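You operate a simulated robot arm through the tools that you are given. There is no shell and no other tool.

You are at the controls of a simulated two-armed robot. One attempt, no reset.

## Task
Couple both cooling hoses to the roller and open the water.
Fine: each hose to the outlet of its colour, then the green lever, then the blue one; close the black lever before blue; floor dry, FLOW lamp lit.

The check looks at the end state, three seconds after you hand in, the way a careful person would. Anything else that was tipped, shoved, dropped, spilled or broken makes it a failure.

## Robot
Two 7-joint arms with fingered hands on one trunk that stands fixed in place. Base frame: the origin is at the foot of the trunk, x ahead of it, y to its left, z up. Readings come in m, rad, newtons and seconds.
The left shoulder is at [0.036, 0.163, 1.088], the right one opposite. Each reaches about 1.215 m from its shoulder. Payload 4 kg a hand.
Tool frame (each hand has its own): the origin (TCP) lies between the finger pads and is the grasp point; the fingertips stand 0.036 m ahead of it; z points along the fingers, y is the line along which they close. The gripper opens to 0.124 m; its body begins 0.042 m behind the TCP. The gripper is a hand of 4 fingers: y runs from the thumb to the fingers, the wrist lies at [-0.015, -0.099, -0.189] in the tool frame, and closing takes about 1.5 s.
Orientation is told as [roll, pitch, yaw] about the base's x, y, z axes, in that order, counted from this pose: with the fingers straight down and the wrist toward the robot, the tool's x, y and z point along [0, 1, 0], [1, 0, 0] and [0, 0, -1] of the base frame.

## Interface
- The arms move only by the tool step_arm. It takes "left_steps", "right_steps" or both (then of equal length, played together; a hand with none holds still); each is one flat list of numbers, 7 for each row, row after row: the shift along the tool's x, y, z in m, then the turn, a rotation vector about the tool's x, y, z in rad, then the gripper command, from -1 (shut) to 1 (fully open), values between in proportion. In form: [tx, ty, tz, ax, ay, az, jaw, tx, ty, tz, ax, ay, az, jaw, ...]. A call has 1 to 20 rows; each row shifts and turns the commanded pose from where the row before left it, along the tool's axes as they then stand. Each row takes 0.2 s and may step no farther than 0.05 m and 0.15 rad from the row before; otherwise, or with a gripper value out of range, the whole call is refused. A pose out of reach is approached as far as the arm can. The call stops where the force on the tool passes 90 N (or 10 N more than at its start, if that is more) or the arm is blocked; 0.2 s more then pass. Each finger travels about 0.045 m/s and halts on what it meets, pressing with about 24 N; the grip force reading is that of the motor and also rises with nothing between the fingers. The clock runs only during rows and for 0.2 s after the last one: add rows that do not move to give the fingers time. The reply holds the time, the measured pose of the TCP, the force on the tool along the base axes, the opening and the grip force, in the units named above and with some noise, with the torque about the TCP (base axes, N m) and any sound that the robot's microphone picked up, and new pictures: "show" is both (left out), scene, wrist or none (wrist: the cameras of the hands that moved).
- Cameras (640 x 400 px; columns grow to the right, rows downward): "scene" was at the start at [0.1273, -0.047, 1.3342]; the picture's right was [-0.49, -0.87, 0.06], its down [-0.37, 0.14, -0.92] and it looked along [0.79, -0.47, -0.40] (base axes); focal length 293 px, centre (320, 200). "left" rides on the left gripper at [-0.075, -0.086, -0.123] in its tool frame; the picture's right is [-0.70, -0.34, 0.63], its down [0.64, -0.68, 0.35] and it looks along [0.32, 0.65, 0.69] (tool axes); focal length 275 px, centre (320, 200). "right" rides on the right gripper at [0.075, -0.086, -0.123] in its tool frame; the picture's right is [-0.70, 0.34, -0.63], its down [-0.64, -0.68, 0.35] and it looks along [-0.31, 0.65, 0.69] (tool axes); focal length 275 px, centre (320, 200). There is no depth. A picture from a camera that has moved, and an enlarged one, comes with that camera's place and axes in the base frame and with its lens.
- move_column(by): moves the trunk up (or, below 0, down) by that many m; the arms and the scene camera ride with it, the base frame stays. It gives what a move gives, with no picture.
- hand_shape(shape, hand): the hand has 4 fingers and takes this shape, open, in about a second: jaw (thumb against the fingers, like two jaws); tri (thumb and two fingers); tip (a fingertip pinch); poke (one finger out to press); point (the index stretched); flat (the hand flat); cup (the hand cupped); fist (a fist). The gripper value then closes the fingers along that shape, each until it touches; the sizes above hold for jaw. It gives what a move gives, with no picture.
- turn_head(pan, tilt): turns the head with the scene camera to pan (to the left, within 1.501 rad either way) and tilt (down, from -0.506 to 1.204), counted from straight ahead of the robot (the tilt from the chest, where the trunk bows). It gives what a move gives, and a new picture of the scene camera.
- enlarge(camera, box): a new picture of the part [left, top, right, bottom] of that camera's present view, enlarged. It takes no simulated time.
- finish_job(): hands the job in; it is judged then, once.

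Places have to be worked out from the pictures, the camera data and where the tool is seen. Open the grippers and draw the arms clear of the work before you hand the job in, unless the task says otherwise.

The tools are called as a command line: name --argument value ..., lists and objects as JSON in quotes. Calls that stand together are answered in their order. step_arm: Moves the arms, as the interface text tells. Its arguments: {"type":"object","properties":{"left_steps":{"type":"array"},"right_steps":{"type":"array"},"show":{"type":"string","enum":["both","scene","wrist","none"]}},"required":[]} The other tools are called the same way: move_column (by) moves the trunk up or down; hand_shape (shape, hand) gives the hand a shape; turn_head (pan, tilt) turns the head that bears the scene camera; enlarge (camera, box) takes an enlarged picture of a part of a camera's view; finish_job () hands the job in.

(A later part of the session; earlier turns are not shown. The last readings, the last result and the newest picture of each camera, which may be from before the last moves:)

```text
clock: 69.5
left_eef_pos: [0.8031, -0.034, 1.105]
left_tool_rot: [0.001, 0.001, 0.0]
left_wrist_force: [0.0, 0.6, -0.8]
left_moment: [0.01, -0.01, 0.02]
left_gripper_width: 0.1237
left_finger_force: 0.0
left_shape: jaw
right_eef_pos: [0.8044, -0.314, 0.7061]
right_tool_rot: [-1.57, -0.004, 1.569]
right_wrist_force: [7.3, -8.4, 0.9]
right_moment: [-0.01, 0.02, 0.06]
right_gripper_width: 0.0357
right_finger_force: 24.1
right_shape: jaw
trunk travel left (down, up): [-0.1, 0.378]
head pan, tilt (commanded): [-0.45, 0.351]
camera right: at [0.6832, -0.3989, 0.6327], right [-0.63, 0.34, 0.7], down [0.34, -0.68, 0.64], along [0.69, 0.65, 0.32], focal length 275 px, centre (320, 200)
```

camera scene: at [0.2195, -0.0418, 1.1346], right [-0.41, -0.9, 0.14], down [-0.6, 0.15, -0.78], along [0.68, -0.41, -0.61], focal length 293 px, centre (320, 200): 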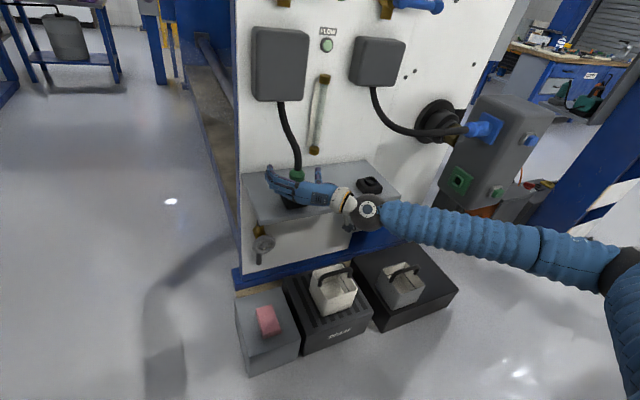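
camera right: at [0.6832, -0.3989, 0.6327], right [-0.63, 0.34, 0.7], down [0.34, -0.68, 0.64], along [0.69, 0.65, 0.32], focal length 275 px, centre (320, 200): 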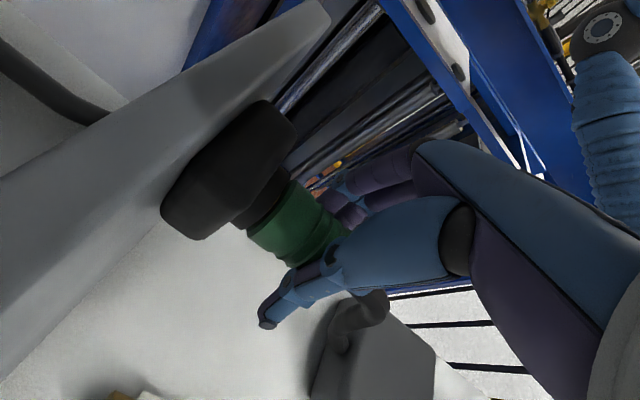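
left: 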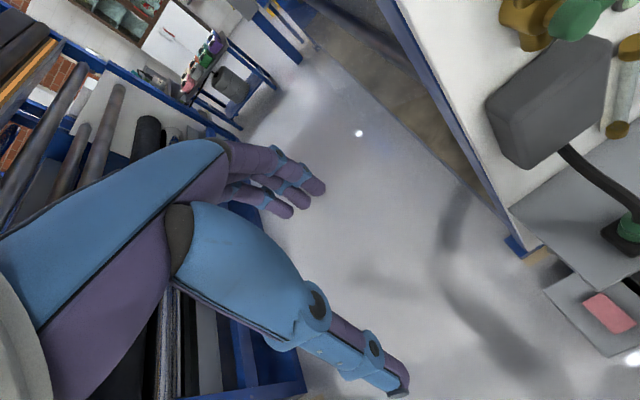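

Gripped (24 N). I follow the side load slightly and lift the green coupling out of its holder.

step_arm --right_steps '[0, -0.002, 0.002, 0, 0, 0, -1, -0.008, 0, 0, 0, 0, 0, -1, -0.01, 0, 0, 0, 0, 0, -1, -0.01, 0, 0, 0, 0, 0, -1, -0.012, 0, 0, 0, 0, 0, -1, -0.015, 0, 0, 0, 0, 0, -1, 0, 0, 0, 0, 0, 0, -1]' --show "both"

enlarge --camera "right" --box '[210, 150, 360, 260]'

enlarge --camera "scene" --box '[240, 110, 380, 230]'

```text
clock: 71.1
left_eef_pos: [0.8035, -0.0333, 1.1051]
left_tool_rot: [0.0, 0.002, 0.001]
left_wrist_force: [0.2, 1.1, 0.2]
left_moment: [0.02, -0.05, 0.03]
left_gripper_width: 0.1237
left_finger_force: 0.1
left_shape: jaw
right_eef_pos: [0.8071, -0.3155, 0.7628]
right_tool_rot: [-1.568, -0.005, 1.572]
right_wrist_force: [0.0, -0.1, -2.3]
right_moment: [-0.03, 0.02, 0.04]
right_gripper_width: 0.0334
right_finger_force: 24.1
right_shape: jaw
trunk travel left (down, up): [-0.1, 0.378]
head pan, tilt (commanded): [-0.45, 0.351]
camera scene: at [0.2201, -0.042, 1.1342], right [-0.41, -0.9, 0.14], down [-0.6, 0.15, -0.78], along [0.68, -0.41, -0.61], focal length 293 px, centre (320, 200)
camera right: at [0.6846, -0.4003, 0.6873], right [-0.63, 0.34, 0.7], down [0.35, -0.68, 0.64], along [0.69, 0.65, 0.32], focal length 275 px, centre (320, 200)
```

scene: 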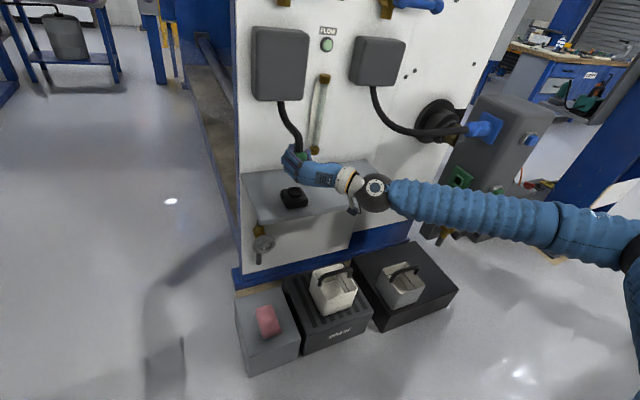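
right: 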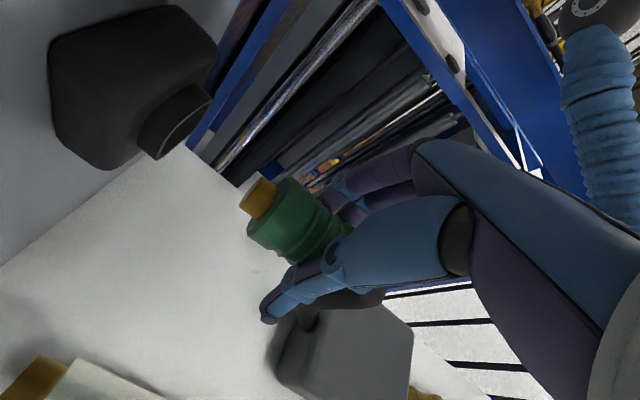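

```text
3.64 times, centred on (285, 205) of right
camera zoom: at [0.6846, -0.4003, 0.6873], right [-0.63, 0.34, 0.7], down [0.35, -0.68, 0.64], along [0.69, 0.65, 0.32], focal length 1001 px, centre (447, 182)
```

zoom: 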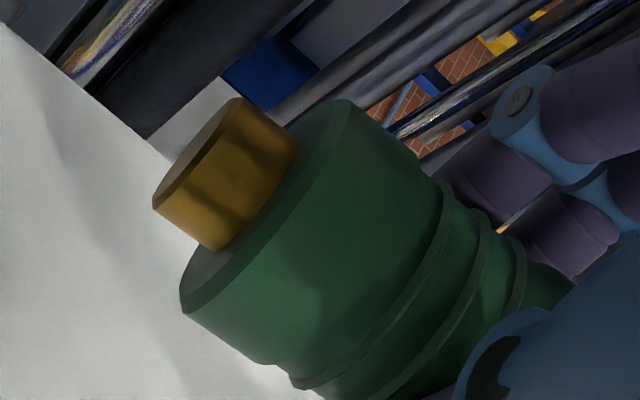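

```text
3.33 times, centred on (310, 170) of scene
camera zoom: at [0.2201, -0.042, 1.1342], right [-0.41, -0.9, 0.14], down [-0.6, 0.15, -0.78], along [0.68, -0.41, -0.61], focal length 978 px, centre (353, 300)
```

zoom: 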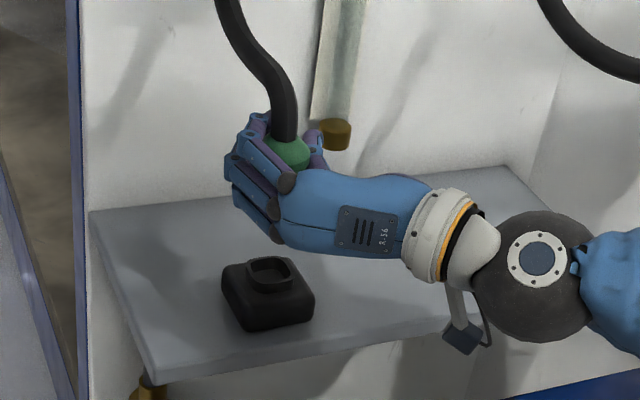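

Green is out and centred (face 0.045 m, nose tip 0.058 m from the TCP). I draw it back toward me, then carry it right, below and in front of the blue hose.

step_arm --right_steps '[0, 0, -0.0467, 0, 0, 0, -1, 0, 0, -0.0467, 0, 0, 0, -1, 0, 0, -0.0467, 0, 0, 0, -1, 0, 0, -0.0467, 0, 0, 0, -1, 0.0079, -0.0481, 0, 0, 0, 0, -1, 0.0079, -0.0481, 0, 0, 0, 0, -1, 0.0079, -0.0481, 0, 0, 0, 0, -1, 0.0079, -0.0481, 0, 0, 0, 0, -1, 0.0079, -0.0481, 0, 0, 0, 0, -1, 0.0079, -0.0481, 0, 0, 0, 0, -1, 0.0079, -0.0481, 0, 0, 0, 0, -1, 0.0079, -0.0481, 0, 0, 0, 0, -1, 0, 0, 0, 0, 0, 0, -1]' --show "both"

```text
clock: 73.9
left_eef_pos: [0.803, -0.0342, 1.1048]
left_tool_rot: [0.001, 0.002, 0.0]
left_wrist_force: [0.8, -0.6, 1.5]
left_moment: [0.01, 0.03, -0.05]
left_gripper_width: 0.1237
left_finger_force: 0.1
left_shape: jaw
right_eef_pos: [0.6181, -0.7009, 0.6971]
right_tool_rot: [-1.569, -0.005, 1.57]
right_wrist_force: [0.5, 0.1, -1.4]
right_moment: [0.0, 0.02, -0.02]
right_gripper_width: 0.0329
right_finger_force: 24.1
right_shape: jaw
trunk travel left (down, up): [-0.1, 0.378]
head pan, tilt (commanded): [-0.45, 0.351]
camera scene: at [0.2196, -0.0418, 1.1345], right [-0.41, -0.9, 0.14], down [-0.6, 0.15, -0.78], along [0.68, -0.41, -0.61], focal length 293 px, centre (320, 200)
camera right: at [0.4966, -0.786, 0.6237], right [-0.63, 0.33, 0.7], down [0.35, -0.68, 0.64], along [0.69, 0.65, 0.32], focal length 275 px, centre (320, 200)
```

scene: 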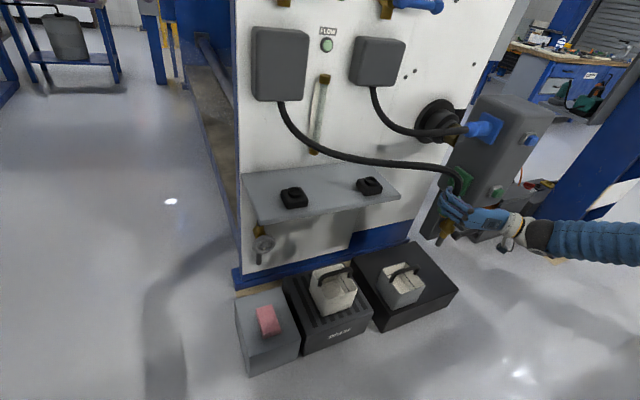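
right: 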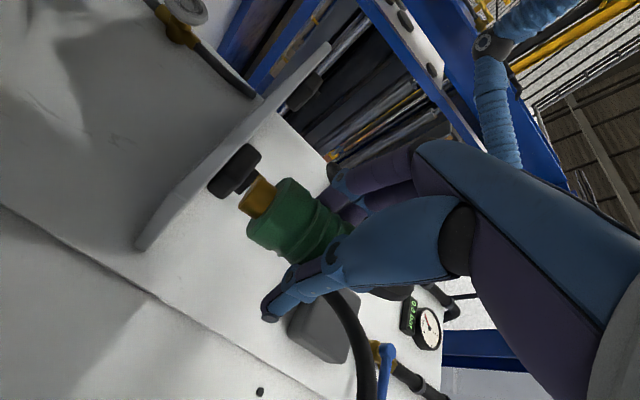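

The green hose passes below the blue one. I roll the hand so the green nose points to -y.

step_arm --right_steps '[0, 0, 0, 0, 0, -0.1496, -1, 0, 0, 0, 0, 0, -0.1496, -1, 0, 0, 0, 0, 0, -0.1496, -1, 0, 0, 0, 0, 0, -0.1496, -1, 0, 0, 0, 0, 0, -0.1496, -1, 0, 0, 0, 0, 0, -0.1496, -1, 0, 0, 0, 0, 0, -0.1496, -1, 0, 0, 0, 0, 0, -0.1496, -1, 0, 0, 0, 0, 0, -0.1496, -1, 0, 0, 0, 0, 0, -0.1496, -1, 0, 0, 0, 0, 0, -0.0748, -1, 0, 0, 0, 0, 0, 0, -1]' --show "both"

enlarge --camera "right" --box '[0, 0, 330, 240]'

enlarge --camera "scene" --box '[420, 110, 540, 230]'

```text
clock: 76.5
left_eef_pos: [0.8029, -0.0344, 1.1058]
left_tool_rot: [0.0, 0.002, 0.003]
left_wrist_force: [-0.1, 0.0, 0.2]
left_moment: [0.0, -0.01, 0.03]
left_gripper_width: 0.1233
left_finger_force: 0.2
left_shape: jaw
right_eef_pos: [0.6194, -0.6983, 0.6973]
right_tool_rot: [-1.506, 1.568, 1.639]
right_wrist_force: [0.6, -0.6, -2.0]
right_moment: [0.05, 0.0, 0.05]
right_gripper_width: 0.0322
right_finger_force: 23.5
right_shape: jaw
trunk travel left (down, up): [-0.1, 0.378]
head pan, tilt (commanded): [-0.45, 0.351]
camera scene: at [0.2197, -0.042, 1.1344], right [-0.41, -0.9, 0.14], down [-0.6, 0.15, -0.78], along [0.68, -0.41, -0.61], focal length 293 px, centre (320, 200)
camera right: at [0.4971, -0.774, 0.7844], right [-0.63, 0.7, -0.34], down [0.35, 0.64, 0.68], along [0.69, 0.32, -0.65], focal length 275 px, centre (320, 200)
```

scene: 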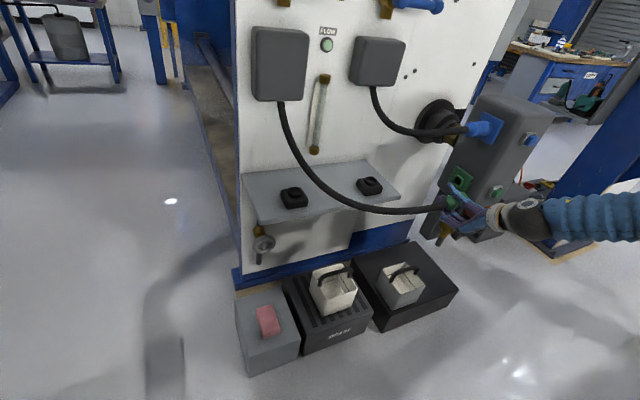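
right: 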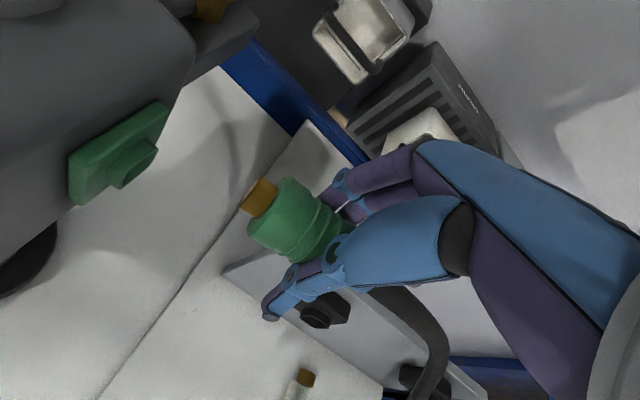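

```text
1.67 times, centred on (165, 120) of right
camera zoom: at [0.4971, -0.774, 0.7844], right [-0.63, 0.7, -0.34], down [0.35, 0.64, 0.68], along [0.69, 0.32, -0.65], focal length 459 px, centre (578, 333)
```

zoom: 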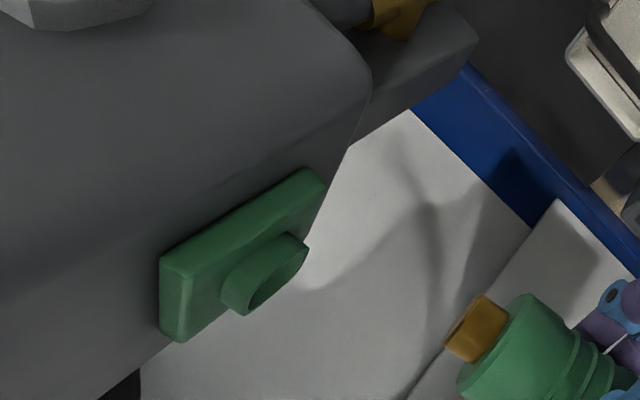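

```text
3.33 times, centred on (480, 170) of scene
camera zoom: at [0.2197, -0.042, 1.1344], right [-0.41, -0.9, 0.14], down [-0.6, 0.15, -0.78], along [0.68, -0.41, -0.61], focal length 978 px, centre (-213, 300)
```

zoom: 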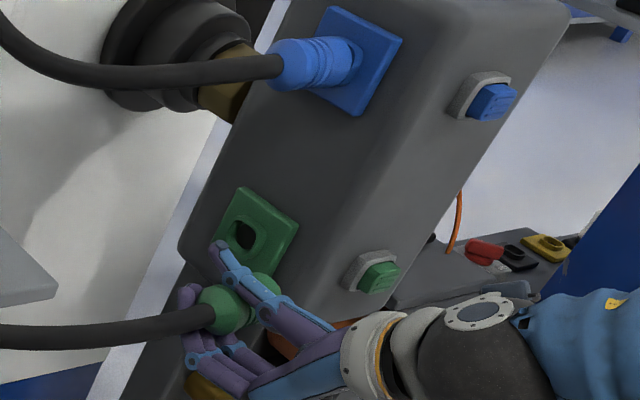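

The green port collar is near (0.714,-0.82,0.679). I move forward to a pre-insert position about 35 mm in front of it and measure again.

step_arm --right_steps '[0.009, 0.0057, 0.0315, 0, 0, 0, -1, 0.009, 0.0057, 0.0315, 0, 0, 0, -1, 0.009, 0.0057, 0.0315, 0, 0, 0, -1, 0, 0, 0, 0, 0, 0, -1]' --show "both"

enlarge --camera "right" --box '[100, 50, 330, 240]'

enlarge --camera "scene" --box '[420, 110, 540, 230]'

```text
clock: 77.5
left_eef_pos: [0.804, -0.0348, 1.1061]
left_tool_rot: [-0.001, -0.001, -0.002]
left_wrist_force: [-0.8, 0.7, 0.3]
left_moment: [0.0, -0.02, 0.02]
left_gripper_width: 0.1238
left_finger_force: 0.0
left_shape: jaw
right_eef_pos: [0.7133, -0.7266, 0.6813]
right_tool_rot: [-1.616, 1.568, 1.526]
right_wrist_force: [0.7, -0.4, -1.7]
right_moment: [0.01, -0.01, 0.02]
right_gripper_width: 0.0323
right_finger_force: 24.4
right_shape: jaw
trunk travel left (down, up): [-0.1, 0.378]
head pan, tilt (commanded): [-0.45, 0.351]
camera scene: at [0.2193, -0.0418, 1.1347], right [-0.41, -0.9, 0.14], down [-0.6, 0.15, -0.78], along [0.68, -0.41, -0.61], focal length 293 px, centre (320, 200)
camera right: at [0.5906, -0.8019, 0.7685], right [-0.63, 0.7, -0.34], down [0.35, 0.64, 0.68], along [0.69, 0.32, -0.65], focal length 275 px, centre (320, 200)
```

scene: 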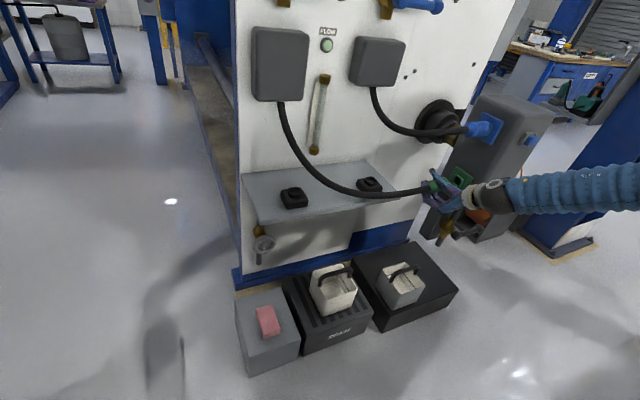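
right: 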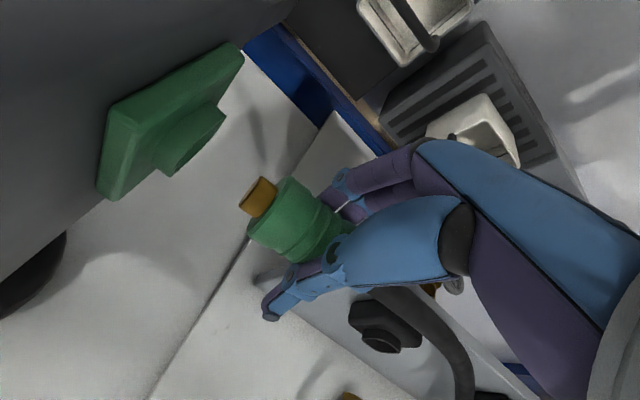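

```text
2.11 times, centred on (215, 145) of right
camera zoom: at [0.5906, -0.8019, 0.7685], right [-0.63, 0.7, -0.34], down [0.35, 0.64, 0.68], along [0.69, 0.32, -0.65], focal length 580 px, centre (541, 316)
```

zoom: 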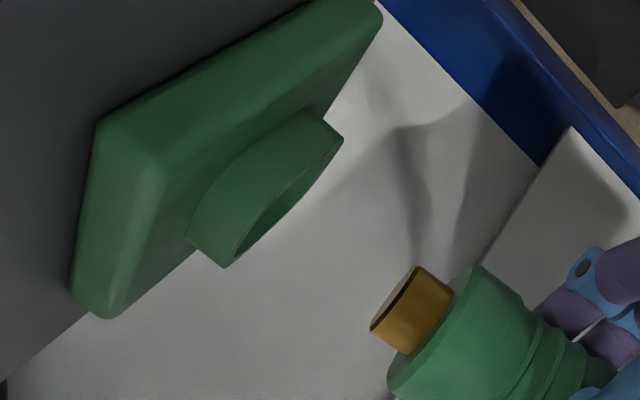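

```text
3.33 times, centred on (480, 170) of scene
camera zoom: at [0.2193, -0.0418, 1.1347], right [-0.41, -0.9, 0.14], down [-0.6, 0.15, -0.78], along [0.68, -0.41, -0.61], focal length 978 px, centre (-213, 300)
```

zoom: 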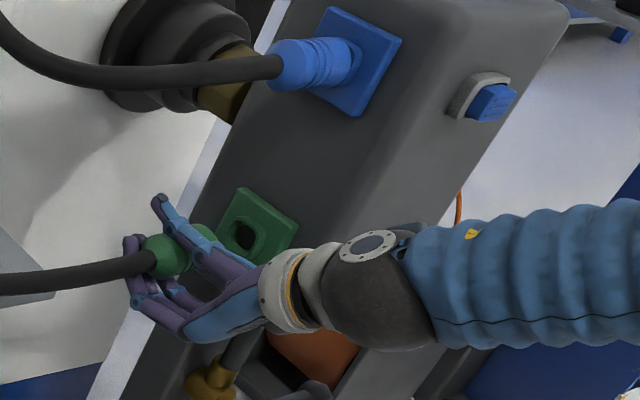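

By comparison with the blue run (where the same estimate was 4 mm low), the green bore centre is about (0.715, z 0.685). I correct for that and bring the nose tip just before the collar.

step_arm --right_steps '[0.01, -0.002, 0.001, 0, 0, 0, -1, 0.01, -0.002, 0.001, 0, 0, 0, -1, 0.011, 0, 0, 0, 0, 0, -1, 0, 0, 0, 0, 0, 0, -1]' --show "wrist"

enlarge --camera "right" --box '[170, 110, 330, 240]'

```text
clock: 78.5
left_eef_pos: [0.8041, -0.0329, 1.105]
left_tool_rot: [0.0, 0.001, 0.001]
left_wrist_force: [0.4, 0.2, -0.4]
left_moment: [0.01, 0.03, -0.01]
left_gripper_width: 0.1235
left_finger_force: 0.1
left_shape: jaw
right_eef_pos: [0.7144, -0.757, 0.6856]
right_tool_rot: [-1.398, 1.568, 1.744]
right_wrist_force: [-0.2, -0.5, -1.2]
right_moment: [0.06, 0.0, -0.03]
right_gripper_width: 0.0321
right_finger_force: 24.1
right_shape: jaw
trunk travel left (down, up): [-0.1, 0.378]
head pan, tilt (commanded): [-0.45, 0.351]
camera right: at [0.5932, -0.8323, 0.7714], right [-0.63, 0.7, -0.33], down [0.35, 0.64, 0.68], along [0.69, 0.32, -0.65], focal length 275 px, centre (320, 200)
```

right: 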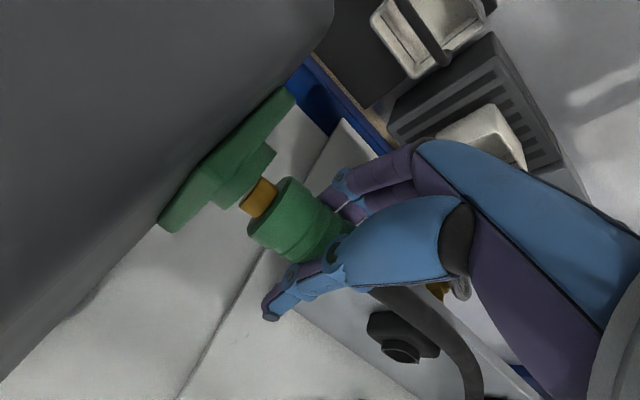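

```text
3.08 times, centred on (250, 175) of right
camera zoom: at [0.5932, -0.8323, 0.7714], right [-0.63, 0.7, -0.33], down [0.35, 0.64, 0.68], along [0.69, 0.32, -0.65], focal length 847 px, centre (535, 277)
```

zoom: 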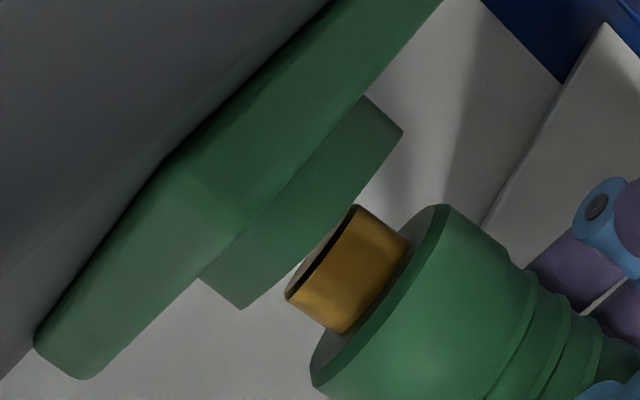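

Alignment now matches what the blue needed. I insert the green nose in small steps.

step_arm --right_steps '[0.004, 0, 0, 0, 0, 0, -1, 0.004, 0, 0, 0, 0, 0, -1, 0.003, 0, 0, 0, 0, 0, -1, 0, 0, 0, 0, 0, 0, -1]' --show "wrist"

enlarge --camera "right" --box '[190, 130, 350, 260]'

```text
clock: 79.5
left_eef_pos: [0.8036, -0.0322, 1.1055]
left_tool_rot: [-0.002, 0.0, 0.001]
left_wrist_force: [-0.2, 0.1, -0.2]
left_moment: [0.0, 0.01, 0.01]
left_gripper_width: 0.1236
left_finger_force: 0.1
left_shape: jaw
right_eef_pos: [0.7148, -0.7661, 0.6852]
right_tool_rot: [-1.218, 1.567, 1.927]
right_wrist_force: [-2.1, 32.9, -0.6]
right_moment: [0.42, -0.05, 0.45]
right_gripper_width: 0.032
right_finger_force: 24.0
right_shape: jaw
trunk travel left (down, up): [-0.1, 0.378]
head pan, tilt (commanded): [-0.45, 0.351]
camera right: at [0.5934, -0.8415, 0.7719], right [-0.64, 0.7, -0.33], down [0.35, 0.64, 0.68], along [0.69, 0.32, -0.65], focal length 275 px, centre (320, 200)
```

right: 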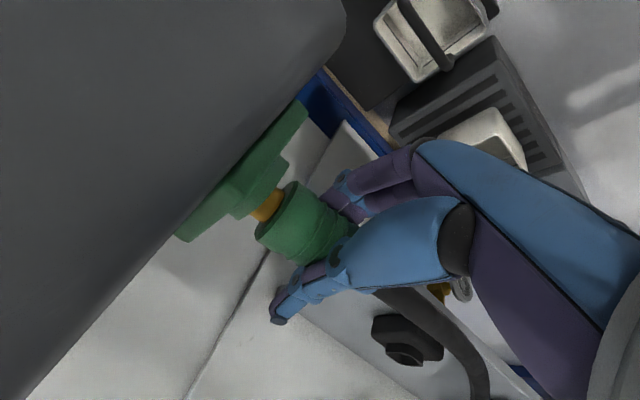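

```text
3.08 times, centred on (270, 195) of right
camera zoom: at [0.5934, -0.8415, 0.7719], right [-0.64, 0.7, -0.33], down [0.35, 0.64, 0.68], along [0.69, 0.32, -0.65], focal length 847 px, centre (474, 215)
```

zoom: 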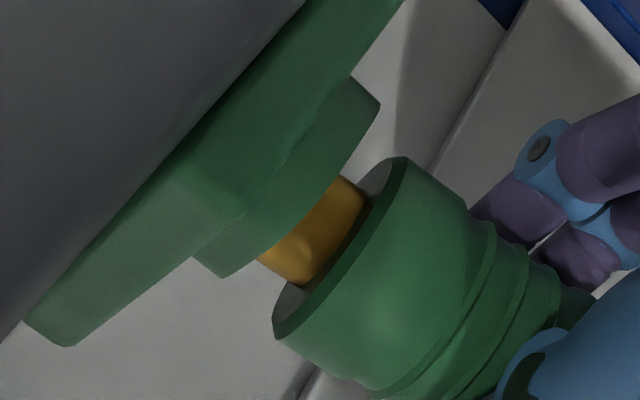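

The nose is pressing on the collar rim (33 N), about 3 mm too high along the picture's line. I back off, correct to (0.7135, z≈0.682) and look.

step_arm --right_steps '[-0.008, 0, 0, 0, 0, 0, -1, 0, 0.003, -0.0012, 0, 0, 0, -1, 0, 0, 0, 0, 0, 0, -1]' --show "wrist"

enlarge --camera "right" --box '[190, 130, 350, 260]'

enlarge --camera "scene" --box '[430, 150, 510, 220]'

```text
clock: 80.3
left_eef_pos: [0.804, -0.035, 1.1059]
left_tool_rot: [0.001, 0.001, 0.001]
left_wrist_force: [0.7, -0.7, 0.1]
left_moment: [-0.03, 0.02, -0.02]
left_gripper_width: 0.1238
left_finger_force: 0.2
left_shape: jaw
right_eef_pos: [0.7138, -0.762, 0.6803]
right_tool_rot: [-1.253, 1.568, 1.885]
right_wrist_force: [0.3, 0.1, -1.5]
right_moment: [0.04, 0.02, 0.02]
right_gripper_width: 0.0316
right_finger_force: 23.7
right_shape: jaw
trunk travel left (down, up): [-0.1, 0.378]
head pan, tilt (commanded): [-0.45, 0.351]
camera right: at [0.5915, -0.8363, 0.7676], right [-0.63, 0.7, -0.33], down [0.35, 0.64, 0.68], along [0.69, 0.32, -0.65], focal length 275 px, centre (320, 200)
```

right: 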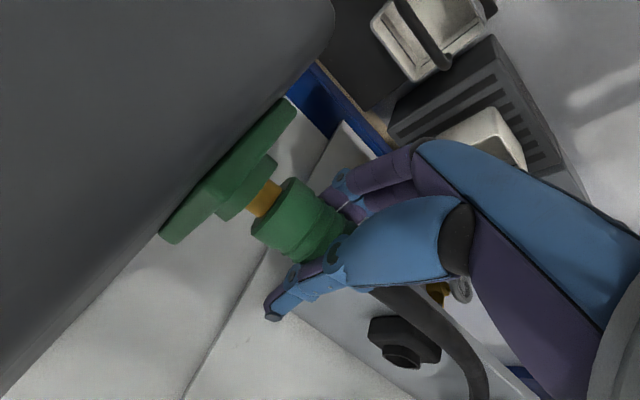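

```text
3.08 times, centred on (270, 195) of right
camera zoom: at [0.5915, -0.8363, 0.7676], right [-0.63, 0.7, -0.33], down [0.35, 0.64, 0.68], along [0.69, 0.32, -0.65], focal length 847 px, centre (474, 215)
```

zoom: 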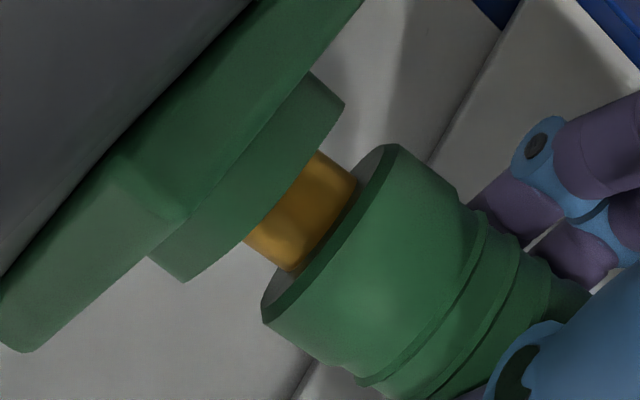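

```text
5.71 times, centred on (470, 185) of scene
camera zoom: at [0.2198, -0.0422, 1.1343], right [-0.41, -0.9, 0.14], down [-0.6, 0.15, -0.78], along [0.68, -0.41, -0.61], focal length 1676 px, centre (-537, 286)
```

zoom: 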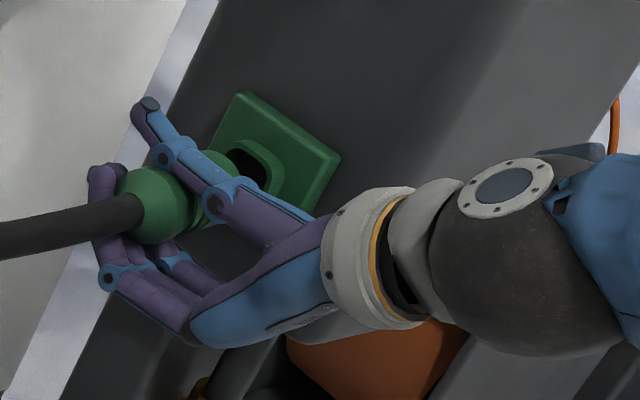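

From the scene camera the hole still looks displaced from the coupling axis, so I zoom in to measure the port ring precisely.

enlarge --camera "scene" --box '[445, 160, 485, 195]'

enlarge --camera "right" --box '[200, 150, 280, 220]'

```text
11.43 times, centred on (465, 178) of scene
camera zoom: at [0.2198, -0.0422, 1.1343], right [-0.41, -0.9, 0.14], down [-0.6, 0.15, -0.78], along [0.68, -0.41, -0.61], focal length 3353 px, centre (-1337, 457)
```

zoom: 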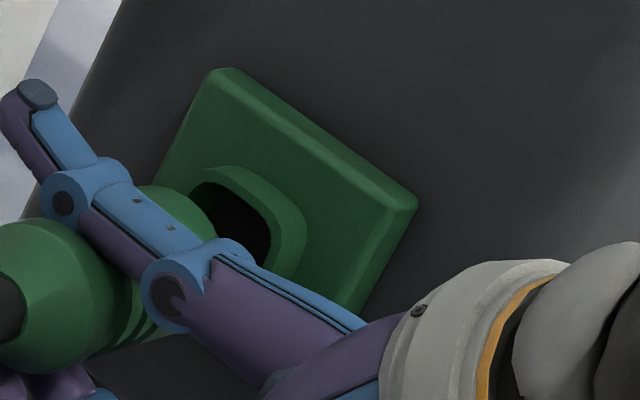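

```text
5.71 times, centred on (240, 185) of right
camera zoom: at [0.5915, -0.8363, 0.7676], right [-0.63, 0.7, -0.33], down [0.35, 0.64, 0.68], along [0.69, 0.32, -0.65], focal length 1573 px, centre (777, 286)
```

zoom: 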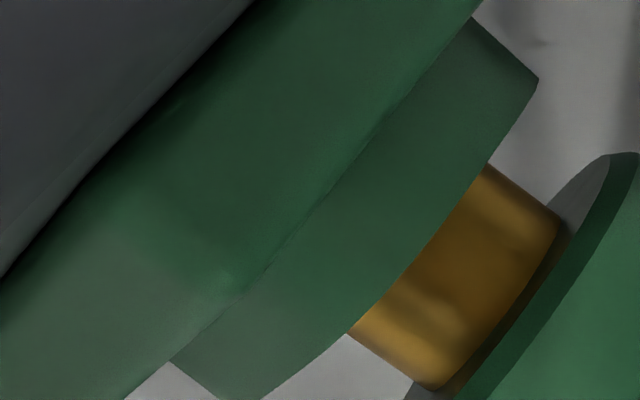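

The scene camera puts the port centre at about (0.714, z 0.683) and the hand camera now shows the nose centred on the collar. I push in again in small steps.

step_arm --right_steps '[0.003, 0, 0, 0, 0, 0, -1, 0.003, 0, 0, 0, 0, 0, -1, 0.002, 0, 0, 0, 0, 0, -1, 0, 0, 0, 0, 0, 0, -1]' --show "wrist"

enlarge --camera "right" --box '[190, 130, 350, 260]'

```text
clock: 81.3
left_eef_pos: [0.8033, -0.0329, 1.1033]
left_tool_rot: [-0.001, 0.002, 0.0]
left_wrist_force: [0.5, 0.3, 0.2]
left_moment: [0.01, -0.02, 0.03]
left_gripper_width: 0.1235
left_finger_force: 0.1
left_shape: jaw
right_eef_pos: [0.7139, -0.7646, 0.6816]
right_tool_rot: [-1.221, 1.568, 1.923]
right_wrist_force: [4.9, 34.8, -0.8]
right_moment: [0.56, -0.06, 0.37]
right_gripper_width: 0.0319
right_finger_force: 24.1
right_shape: jaw
trunk travel left (down, up): [-0.1, 0.378]
head pan, tilt (commanded): [-0.45, 0.351]
camera right: at [0.5924, -0.8407, 0.7689], right [-0.64, 0.7, -0.33], down [0.34, 0.64, 0.68], along [0.69, 0.32, -0.65], focal length 275 px, centre (320, 200)
```

right: 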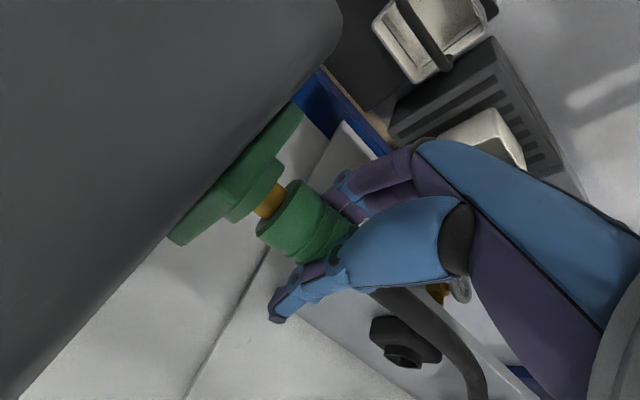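

```text
3.08 times, centred on (270, 195) of right
camera zoom: at [0.5924, -0.8407, 0.7689], right [-0.64, 0.7, -0.33], down [0.34, 0.64, 0.68], along [0.69, 0.32, -0.65], focal length 847 px, centre (474, 215)
```

zoom: 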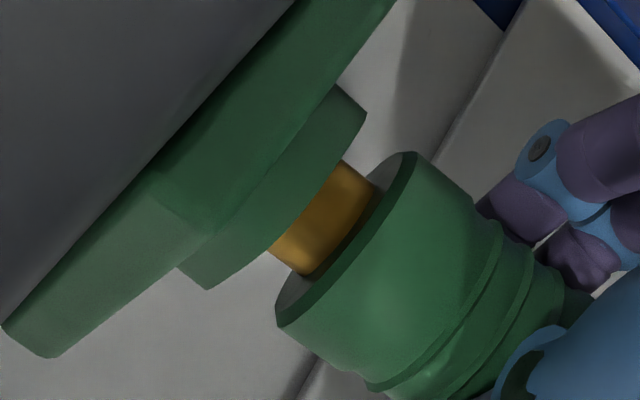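

The force/torque reading puts the contact on the low/+x side of the nose, so the nose is too low and too far forward. I back off, move up 3 mm and back 1.2 mm, and try again.

step_arm --right_steps '[-0.008, 0, 0, 0, 0, 0, -1, 0, -0.0031, -0.0012, 0, 0, 0, -1, 0, 0, 0, 0, 0, 0, -1, 0.003, 0, 0, 0, 0, 0, -1, 0.003, 0, 0, 0, 0, 0, -1, 0.002, 0, 0, 0, 0, 0, -1, 0, 0, 0, 0, 0, 0, -1]' --show "wrist"

enlarge --camera "right" --box '[190, 130, 350, 260]'

```text
clock: 82.9
left_eef_pos: [0.8041, -0.0324, 1.1047]
left_tool_rot: [-0.002, 0.002, 0.002]
left_wrist_force: [0.1, -1.0, -1.2]
left_moment: [-0.03, 0.0, -0.02]
left_gripper_width: 0.1233
left_finger_force: 0.0
left_shape: jaw
right_eef_pos: [0.7125, -0.7651, 0.6836]
right_tool_rot: [-1.127, 1.566, 2.017]
right_wrist_force: [-2.1, 22.9, -4.2]
right_moment: [0.37, 0.08, 0.27]
right_gripper_width: 0.0314
right_finger_force: 24.5
right_shape: jaw
trunk travel left (down, up): [-0.1, 0.378]
head pan, tilt (commanded): [-0.45, 0.351]
camera right: at [0.5917, -0.841, 0.771], right [-0.64, 0.7, -0.33], down [0.35, 0.64, 0.68], along [0.69, 0.32, -0.65], focal length 275 px, centre (320, 200)
```

right: 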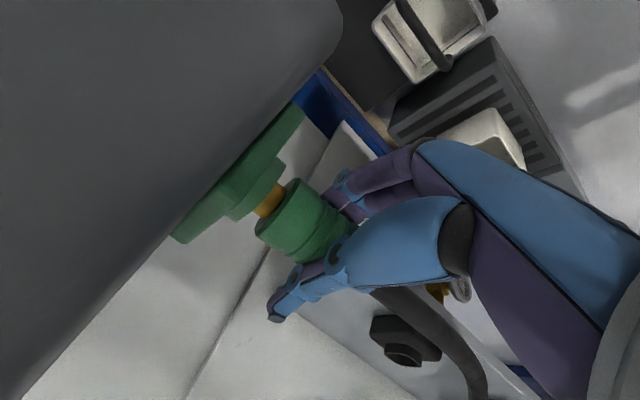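

```text
3.08 times, centred on (270, 195) of right
camera zoom: at [0.5917, -0.841, 0.771], right [-0.64, 0.7, -0.33], down [0.35, 0.64, 0.68], along [0.69, 0.32, -0.65], focal length 847 px, centre (474, 215)
```

zoom: 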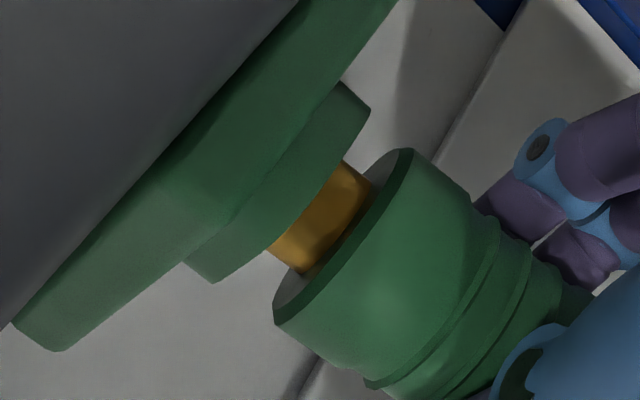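

enlarge --camera "scene" --box '[430, 150, 510, 220]'

enlarge --camera "right" --box '[200, 150, 280, 220]'

```text
5.71 times, centred on (470, 185) of scene
camera zoom: at [0.2198, -0.0407, 1.1344], right [-0.41, -0.9, 0.15], down [-0.6, 0.15, -0.78], along [0.68, -0.41, -0.61], focal length 1676 px, centre (-537, 286)
```

zoom: 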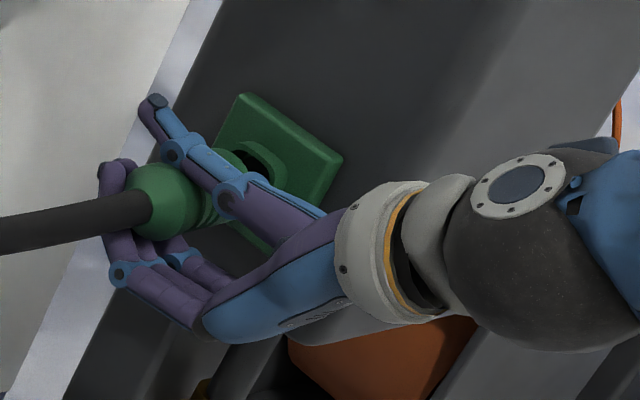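

```text
5.71 times, centred on (240, 185) of right
camera zoom: at [0.5917, -0.841, 0.771], right [-0.64, 0.7, -0.33], down [0.35, 0.64, 0.68], along [0.69, 0.32, -0.65], focal length 1573 px, centre (777, 286)
```

zoom: 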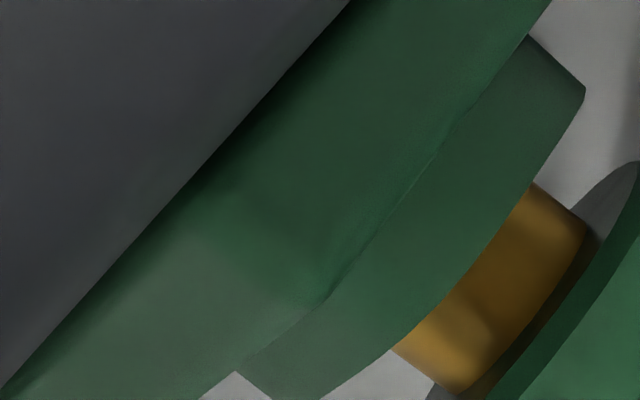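

The view shows the nose centred along one diagonal, so the remaining error must be along the camera's line of sight. I back off, shift 3 mm in that direction (-x,+z) and test with a light push.

step_arm --right_steps '[-0.007, 0, 0, 0, 0, 0, -1, 0, -0.002, -0.0022, 0, 0, 0, -1, 0, 0, 0, 0, 0, 0, -1, 0.003, 0, 0, 0, 0, 0, -1, 0.002, 0, 0, 0, 0, 0, -1, 0.002, 0, 0, 0, 0, 0, -1, 0, 0, 0, 0, 0, 0, -1]' --show "wrist"

enlarge --camera "right" --box '[190, 130, 350, 260]'

```text
clock: 84.5
left_eef_pos: [0.804, -0.0346, 1.1051]
left_tool_rot: [0.001, 0.002, 0.002]
left_wrist_force: [0.0, -1.3, -0.5]
left_moment: [0.03, -0.07, -0.01]
left_gripper_width: 0.1236
left_finger_force: 0.0
left_shape: jaw
right_eef_pos: [0.7107, -0.768, 0.686]
right_tool_rot: [-1.333, 1.567, 1.808]
right_wrist_force: [0.3, -0.5, -1.4]
right_moment: [0.01, 0.0, -0.02]
right_gripper_width: 0.0314
right_finger_force: 23.6
right_shape: jaw
trunk travel left (down, up): [-0.1, 0.378]
head pan, tilt (commanded): [-0.45, 0.351]
camera right: at [0.5888, -0.8434, 0.7728], right [-0.63, 0.7, -0.33], down [0.35, 0.64, 0.68], along [0.69, 0.32, -0.65], focal length 275 px, centre (320, 200)
```

right: 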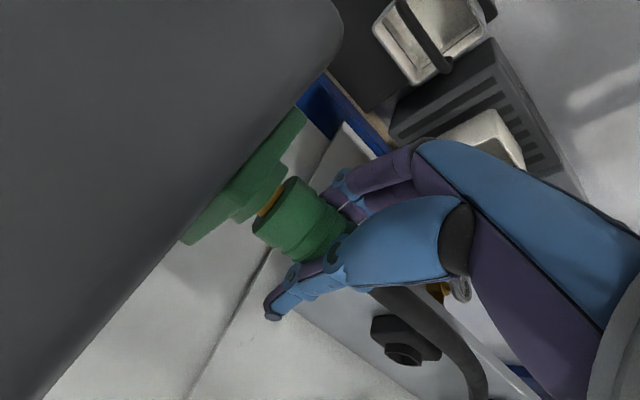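

```text
3.08 times, centred on (270, 195) of right
camera zoom: at [0.5888, -0.8434, 0.7728], right [-0.63, 0.7, -0.33], down [0.35, 0.64, 0.68], along [0.69, 0.32, -0.65], focal length 847 px, centre (474, 215)
```

zoom: 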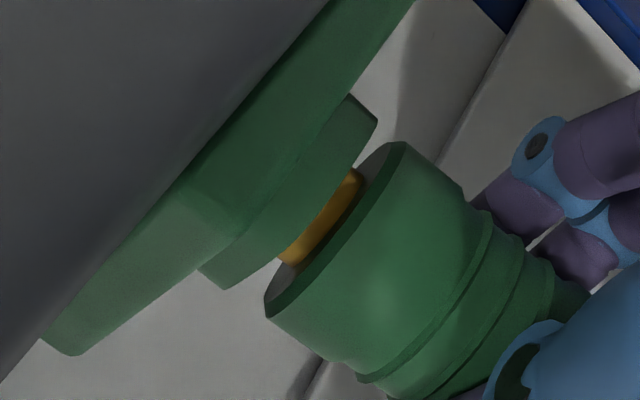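

It slipped in freely now (no force, brass mostly inside). I push on the last millimetres to seat it.

step_arm --right_steps '[0.002, 0, 0, 0, 0, 0, -1, 0.002, 0, 0, 0, 0, 0, -1, 0.002, 0, 0, 0, 0, 0, -1, 0.002, 0, 0, 0, 0, 0, -1, 0, 0, 0, 0, 0, 0, -1]' --show "wrist"

enlarge --camera "right" --box '[190, 130, 350, 260]'

```text
clock: 85.7
left_eef_pos: [0.8047, -0.0326, 1.1049]
left_tool_rot: [-0.002, 0.003, 0.002]
left_wrist_force: [0.1, 0.5, -0.7]
left_moment: [0.02, -0.01, 0.01]
left_gripper_width: 0.1238
left_finger_force: 0.0
left_shape: jaw
right_eef_pos: [0.7139, -0.7748, 0.6888]
right_tool_rot: [-2.032, 1.57, 1.112]
right_wrist_force: [10.8, 14.6, 4.3]
right_moment: [0.21, -0.2, -0.07]
right_gripper_width: 0.0317
right_finger_force: 23.9
right_shape: jaw
trunk travel left (down, up): [-0.1, 0.378]
head pan, tilt (commanded): [-0.45, 0.351]
camera right: at [0.5904, -0.8493, 0.7745], right [-0.63, 0.7, -0.34], down [0.34, 0.64, 0.68], along [0.69, 0.32, -0.65], focal length 275 px, centre (320, 200)
```

right: 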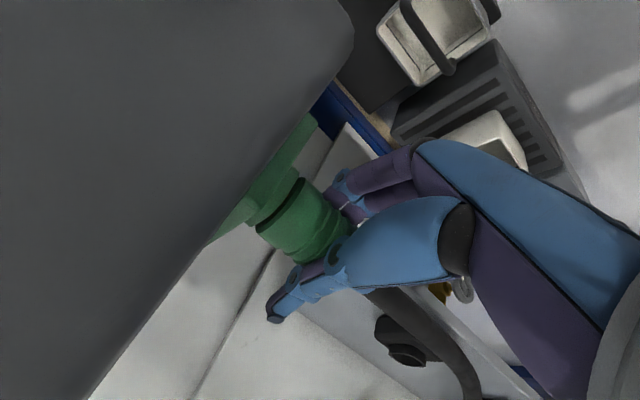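

```text
3.08 times, centred on (270, 195) of right
camera zoom: at [0.5904, -0.8493, 0.7745], right [-0.63, 0.7, -0.34], down [0.34, 0.64, 0.68], along [0.69, 0.32, -0.65], focal length 847 px, centre (474, 215)
```

zoom: 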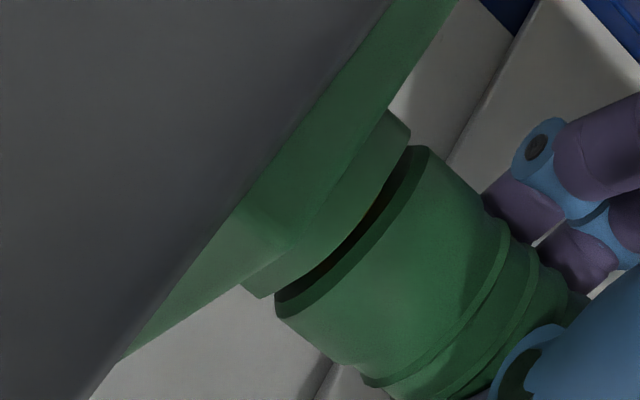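

Same signature as with blue: the hand was drawn ~3 mm into line and the same small gap remains. A short pull test to confirm the latch.

step_arm --right_steps '[0, -0.003, 0.003, 0, 0, 0, -1, -0.004, 0, 0, 0, 0, 0, -1, -0.004, 0, 0, 0, 0, 0, -1, 0, 0, 0, 0, 0, 0, -1]' --show "wrist"

enlarge --camera "right" --box '[190, 130, 350, 260]'

```text
clock: 86.7
left_eef_pos: [0.8028, -0.0343, 1.1047]
left_tool_rot: [0.0, -0.001, 0.001]
left_wrist_force: [-0.7, -0.2, -0.2]
left_moment: [-0.01, -0.01, 0.01]
left_gripper_width: 0.1236
left_finger_force: 0.1
left_shape: jaw
right_eef_pos: [0.7129, -0.771, 0.6887]
right_tool_rot: [-1.479, 1.569, 1.66]
right_wrist_force: [-7.6, -18.5, 1.8]
right_moment: [-0.28, -0.14, -0.31]
right_gripper_width: 0.0309
right_finger_force: 24.2
right_shape: jaw
trunk travel left (down, up): [-0.1, 0.378]
head pan, tilt (commanded): [-0.45, 0.351]
camera right: at [0.5913, -0.8448, 0.7754], right [-0.63, 0.7, -0.34], down [0.35, 0.64, 0.68], along [0.69, 0.32, -0.65], focal length 275 px, centre (320, 200)
```

right: 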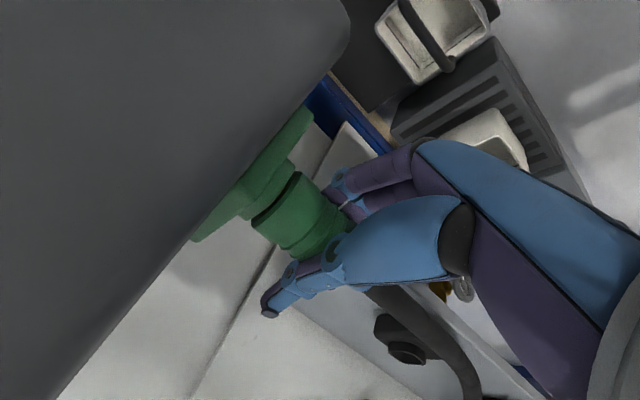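

```text
3.08 times, centred on (270, 195) of right
camera zoom: at [0.5913, -0.8448, 0.7754], right [-0.63, 0.7, -0.34], down [0.35, 0.64, 0.68], along [0.69, 0.32, -0.65], focal length 847 px, centre (474, 215)
```

zoom: 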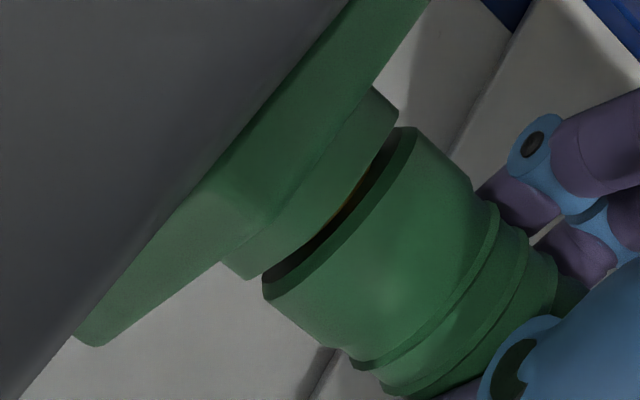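

It resists an 18 N pull, so it is latched. I relieve the load and open the hand.

step_arm --right_steps '[0.004, 0.001, -0.001, 0, 0, 0, -1, 0, 0, 0, 0, 0, 0, 0, 0, 0, 0, 0, 0, 0, 0.5, 0, 0, 0, 0, 0, 0, 1, 0, 0, 0, 0, 0, 0, 1, 0, 0, 0, 0, 0, 0, 1, 0, 0, 0, 0, 0, 0, 1, 0, 0, 0, 0, 0, 0, 1]' --show "both"

enlarge --camera "scene" --box '[430, 110, 530, 220]'

enlarge --camera "right" --box '[190, 130, 350, 260]'

```text
clock: 88.5
left_eef_pos: [0.8028, -0.0343, 1.1051]
left_tool_rot: [0.001, 0.002, -0.001]
left_wrist_force: [1.1, 0.1, -0.9]
left_moment: [0.01, 0.04, -0.01]
left_gripper_width: 0.1235
left_finger_force: 0.0
left_shape: jaw
right_eef_pos: [0.7118, -0.7727, 0.6881]
right_tool_rot: [-1.392, 1.568, 1.75]
right_wrist_force: [-0.2, 0.6, 0.1]
right_moment: [0.02, 0.04, 0.02]
right_gripper_width: 0.1235
right_finger_force: 0.0
right_shape: jaw
trunk travel left (down, up): [-0.1, 0.378]
head pan, tilt (commanded): [-0.45, 0.351]
camera scene: at [0.2197, -0.0419, 1.1344], right [-0.41, -0.9, 0.14], down [-0.6, 0.15, -0.78], along [0.68, -0.41, -0.61], focal length 293 px, centre (320, 200)
camera right: at [0.5904, -0.8471, 0.7747], right [-0.63, 0.7, -0.33], down [0.35, 0.64, 0.68], along [0.69, 0.32, -0.65], focal length 275 px, centre (320, 200)
```

scene: 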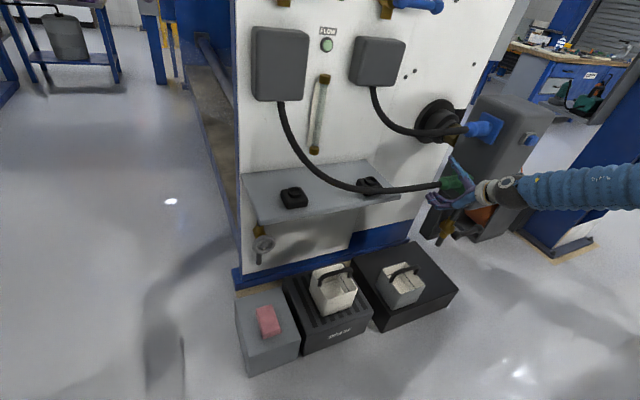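
right: 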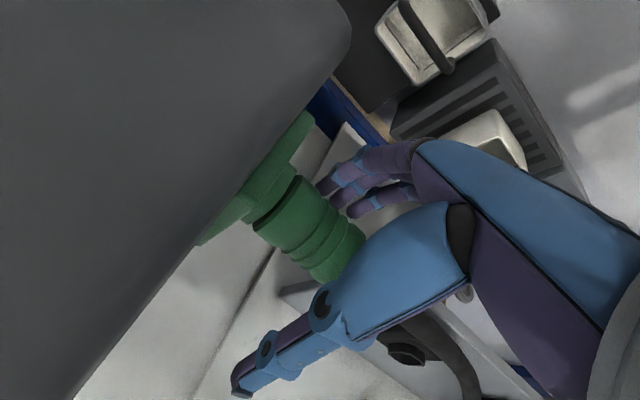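

```text
3.64 times, centred on (480, 165) of scene
camera zoom: at [0.2197, -0.0419, 1.1344], right [-0.41, -0.9, 0.14], down [-0.6, 0.15, -0.78], along [0.68, -0.41, -0.61], focal length 1067 px, centre (-262, 327)
```

zoom: 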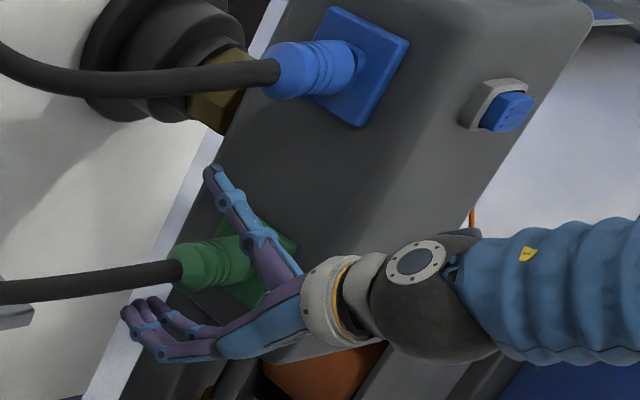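

```text
3.08 times, centred on (270, 195) of right
camera zoom: at [0.5904, -0.8471, 0.7747], right [-0.63, 0.7, -0.33], down [0.35, 0.64, 0.68], along [0.69, 0.32, -0.65], focal length 847 px, centre (474, 215)
```

zoom: 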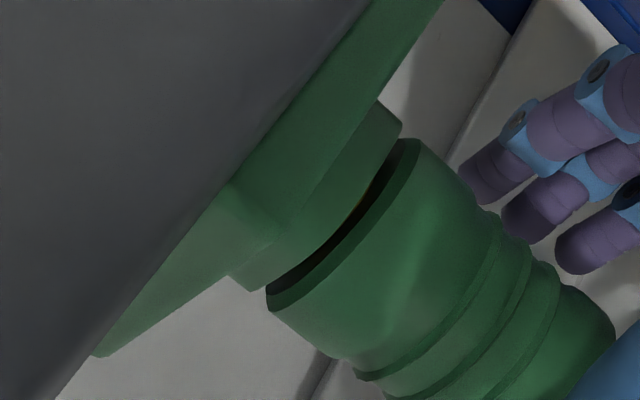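

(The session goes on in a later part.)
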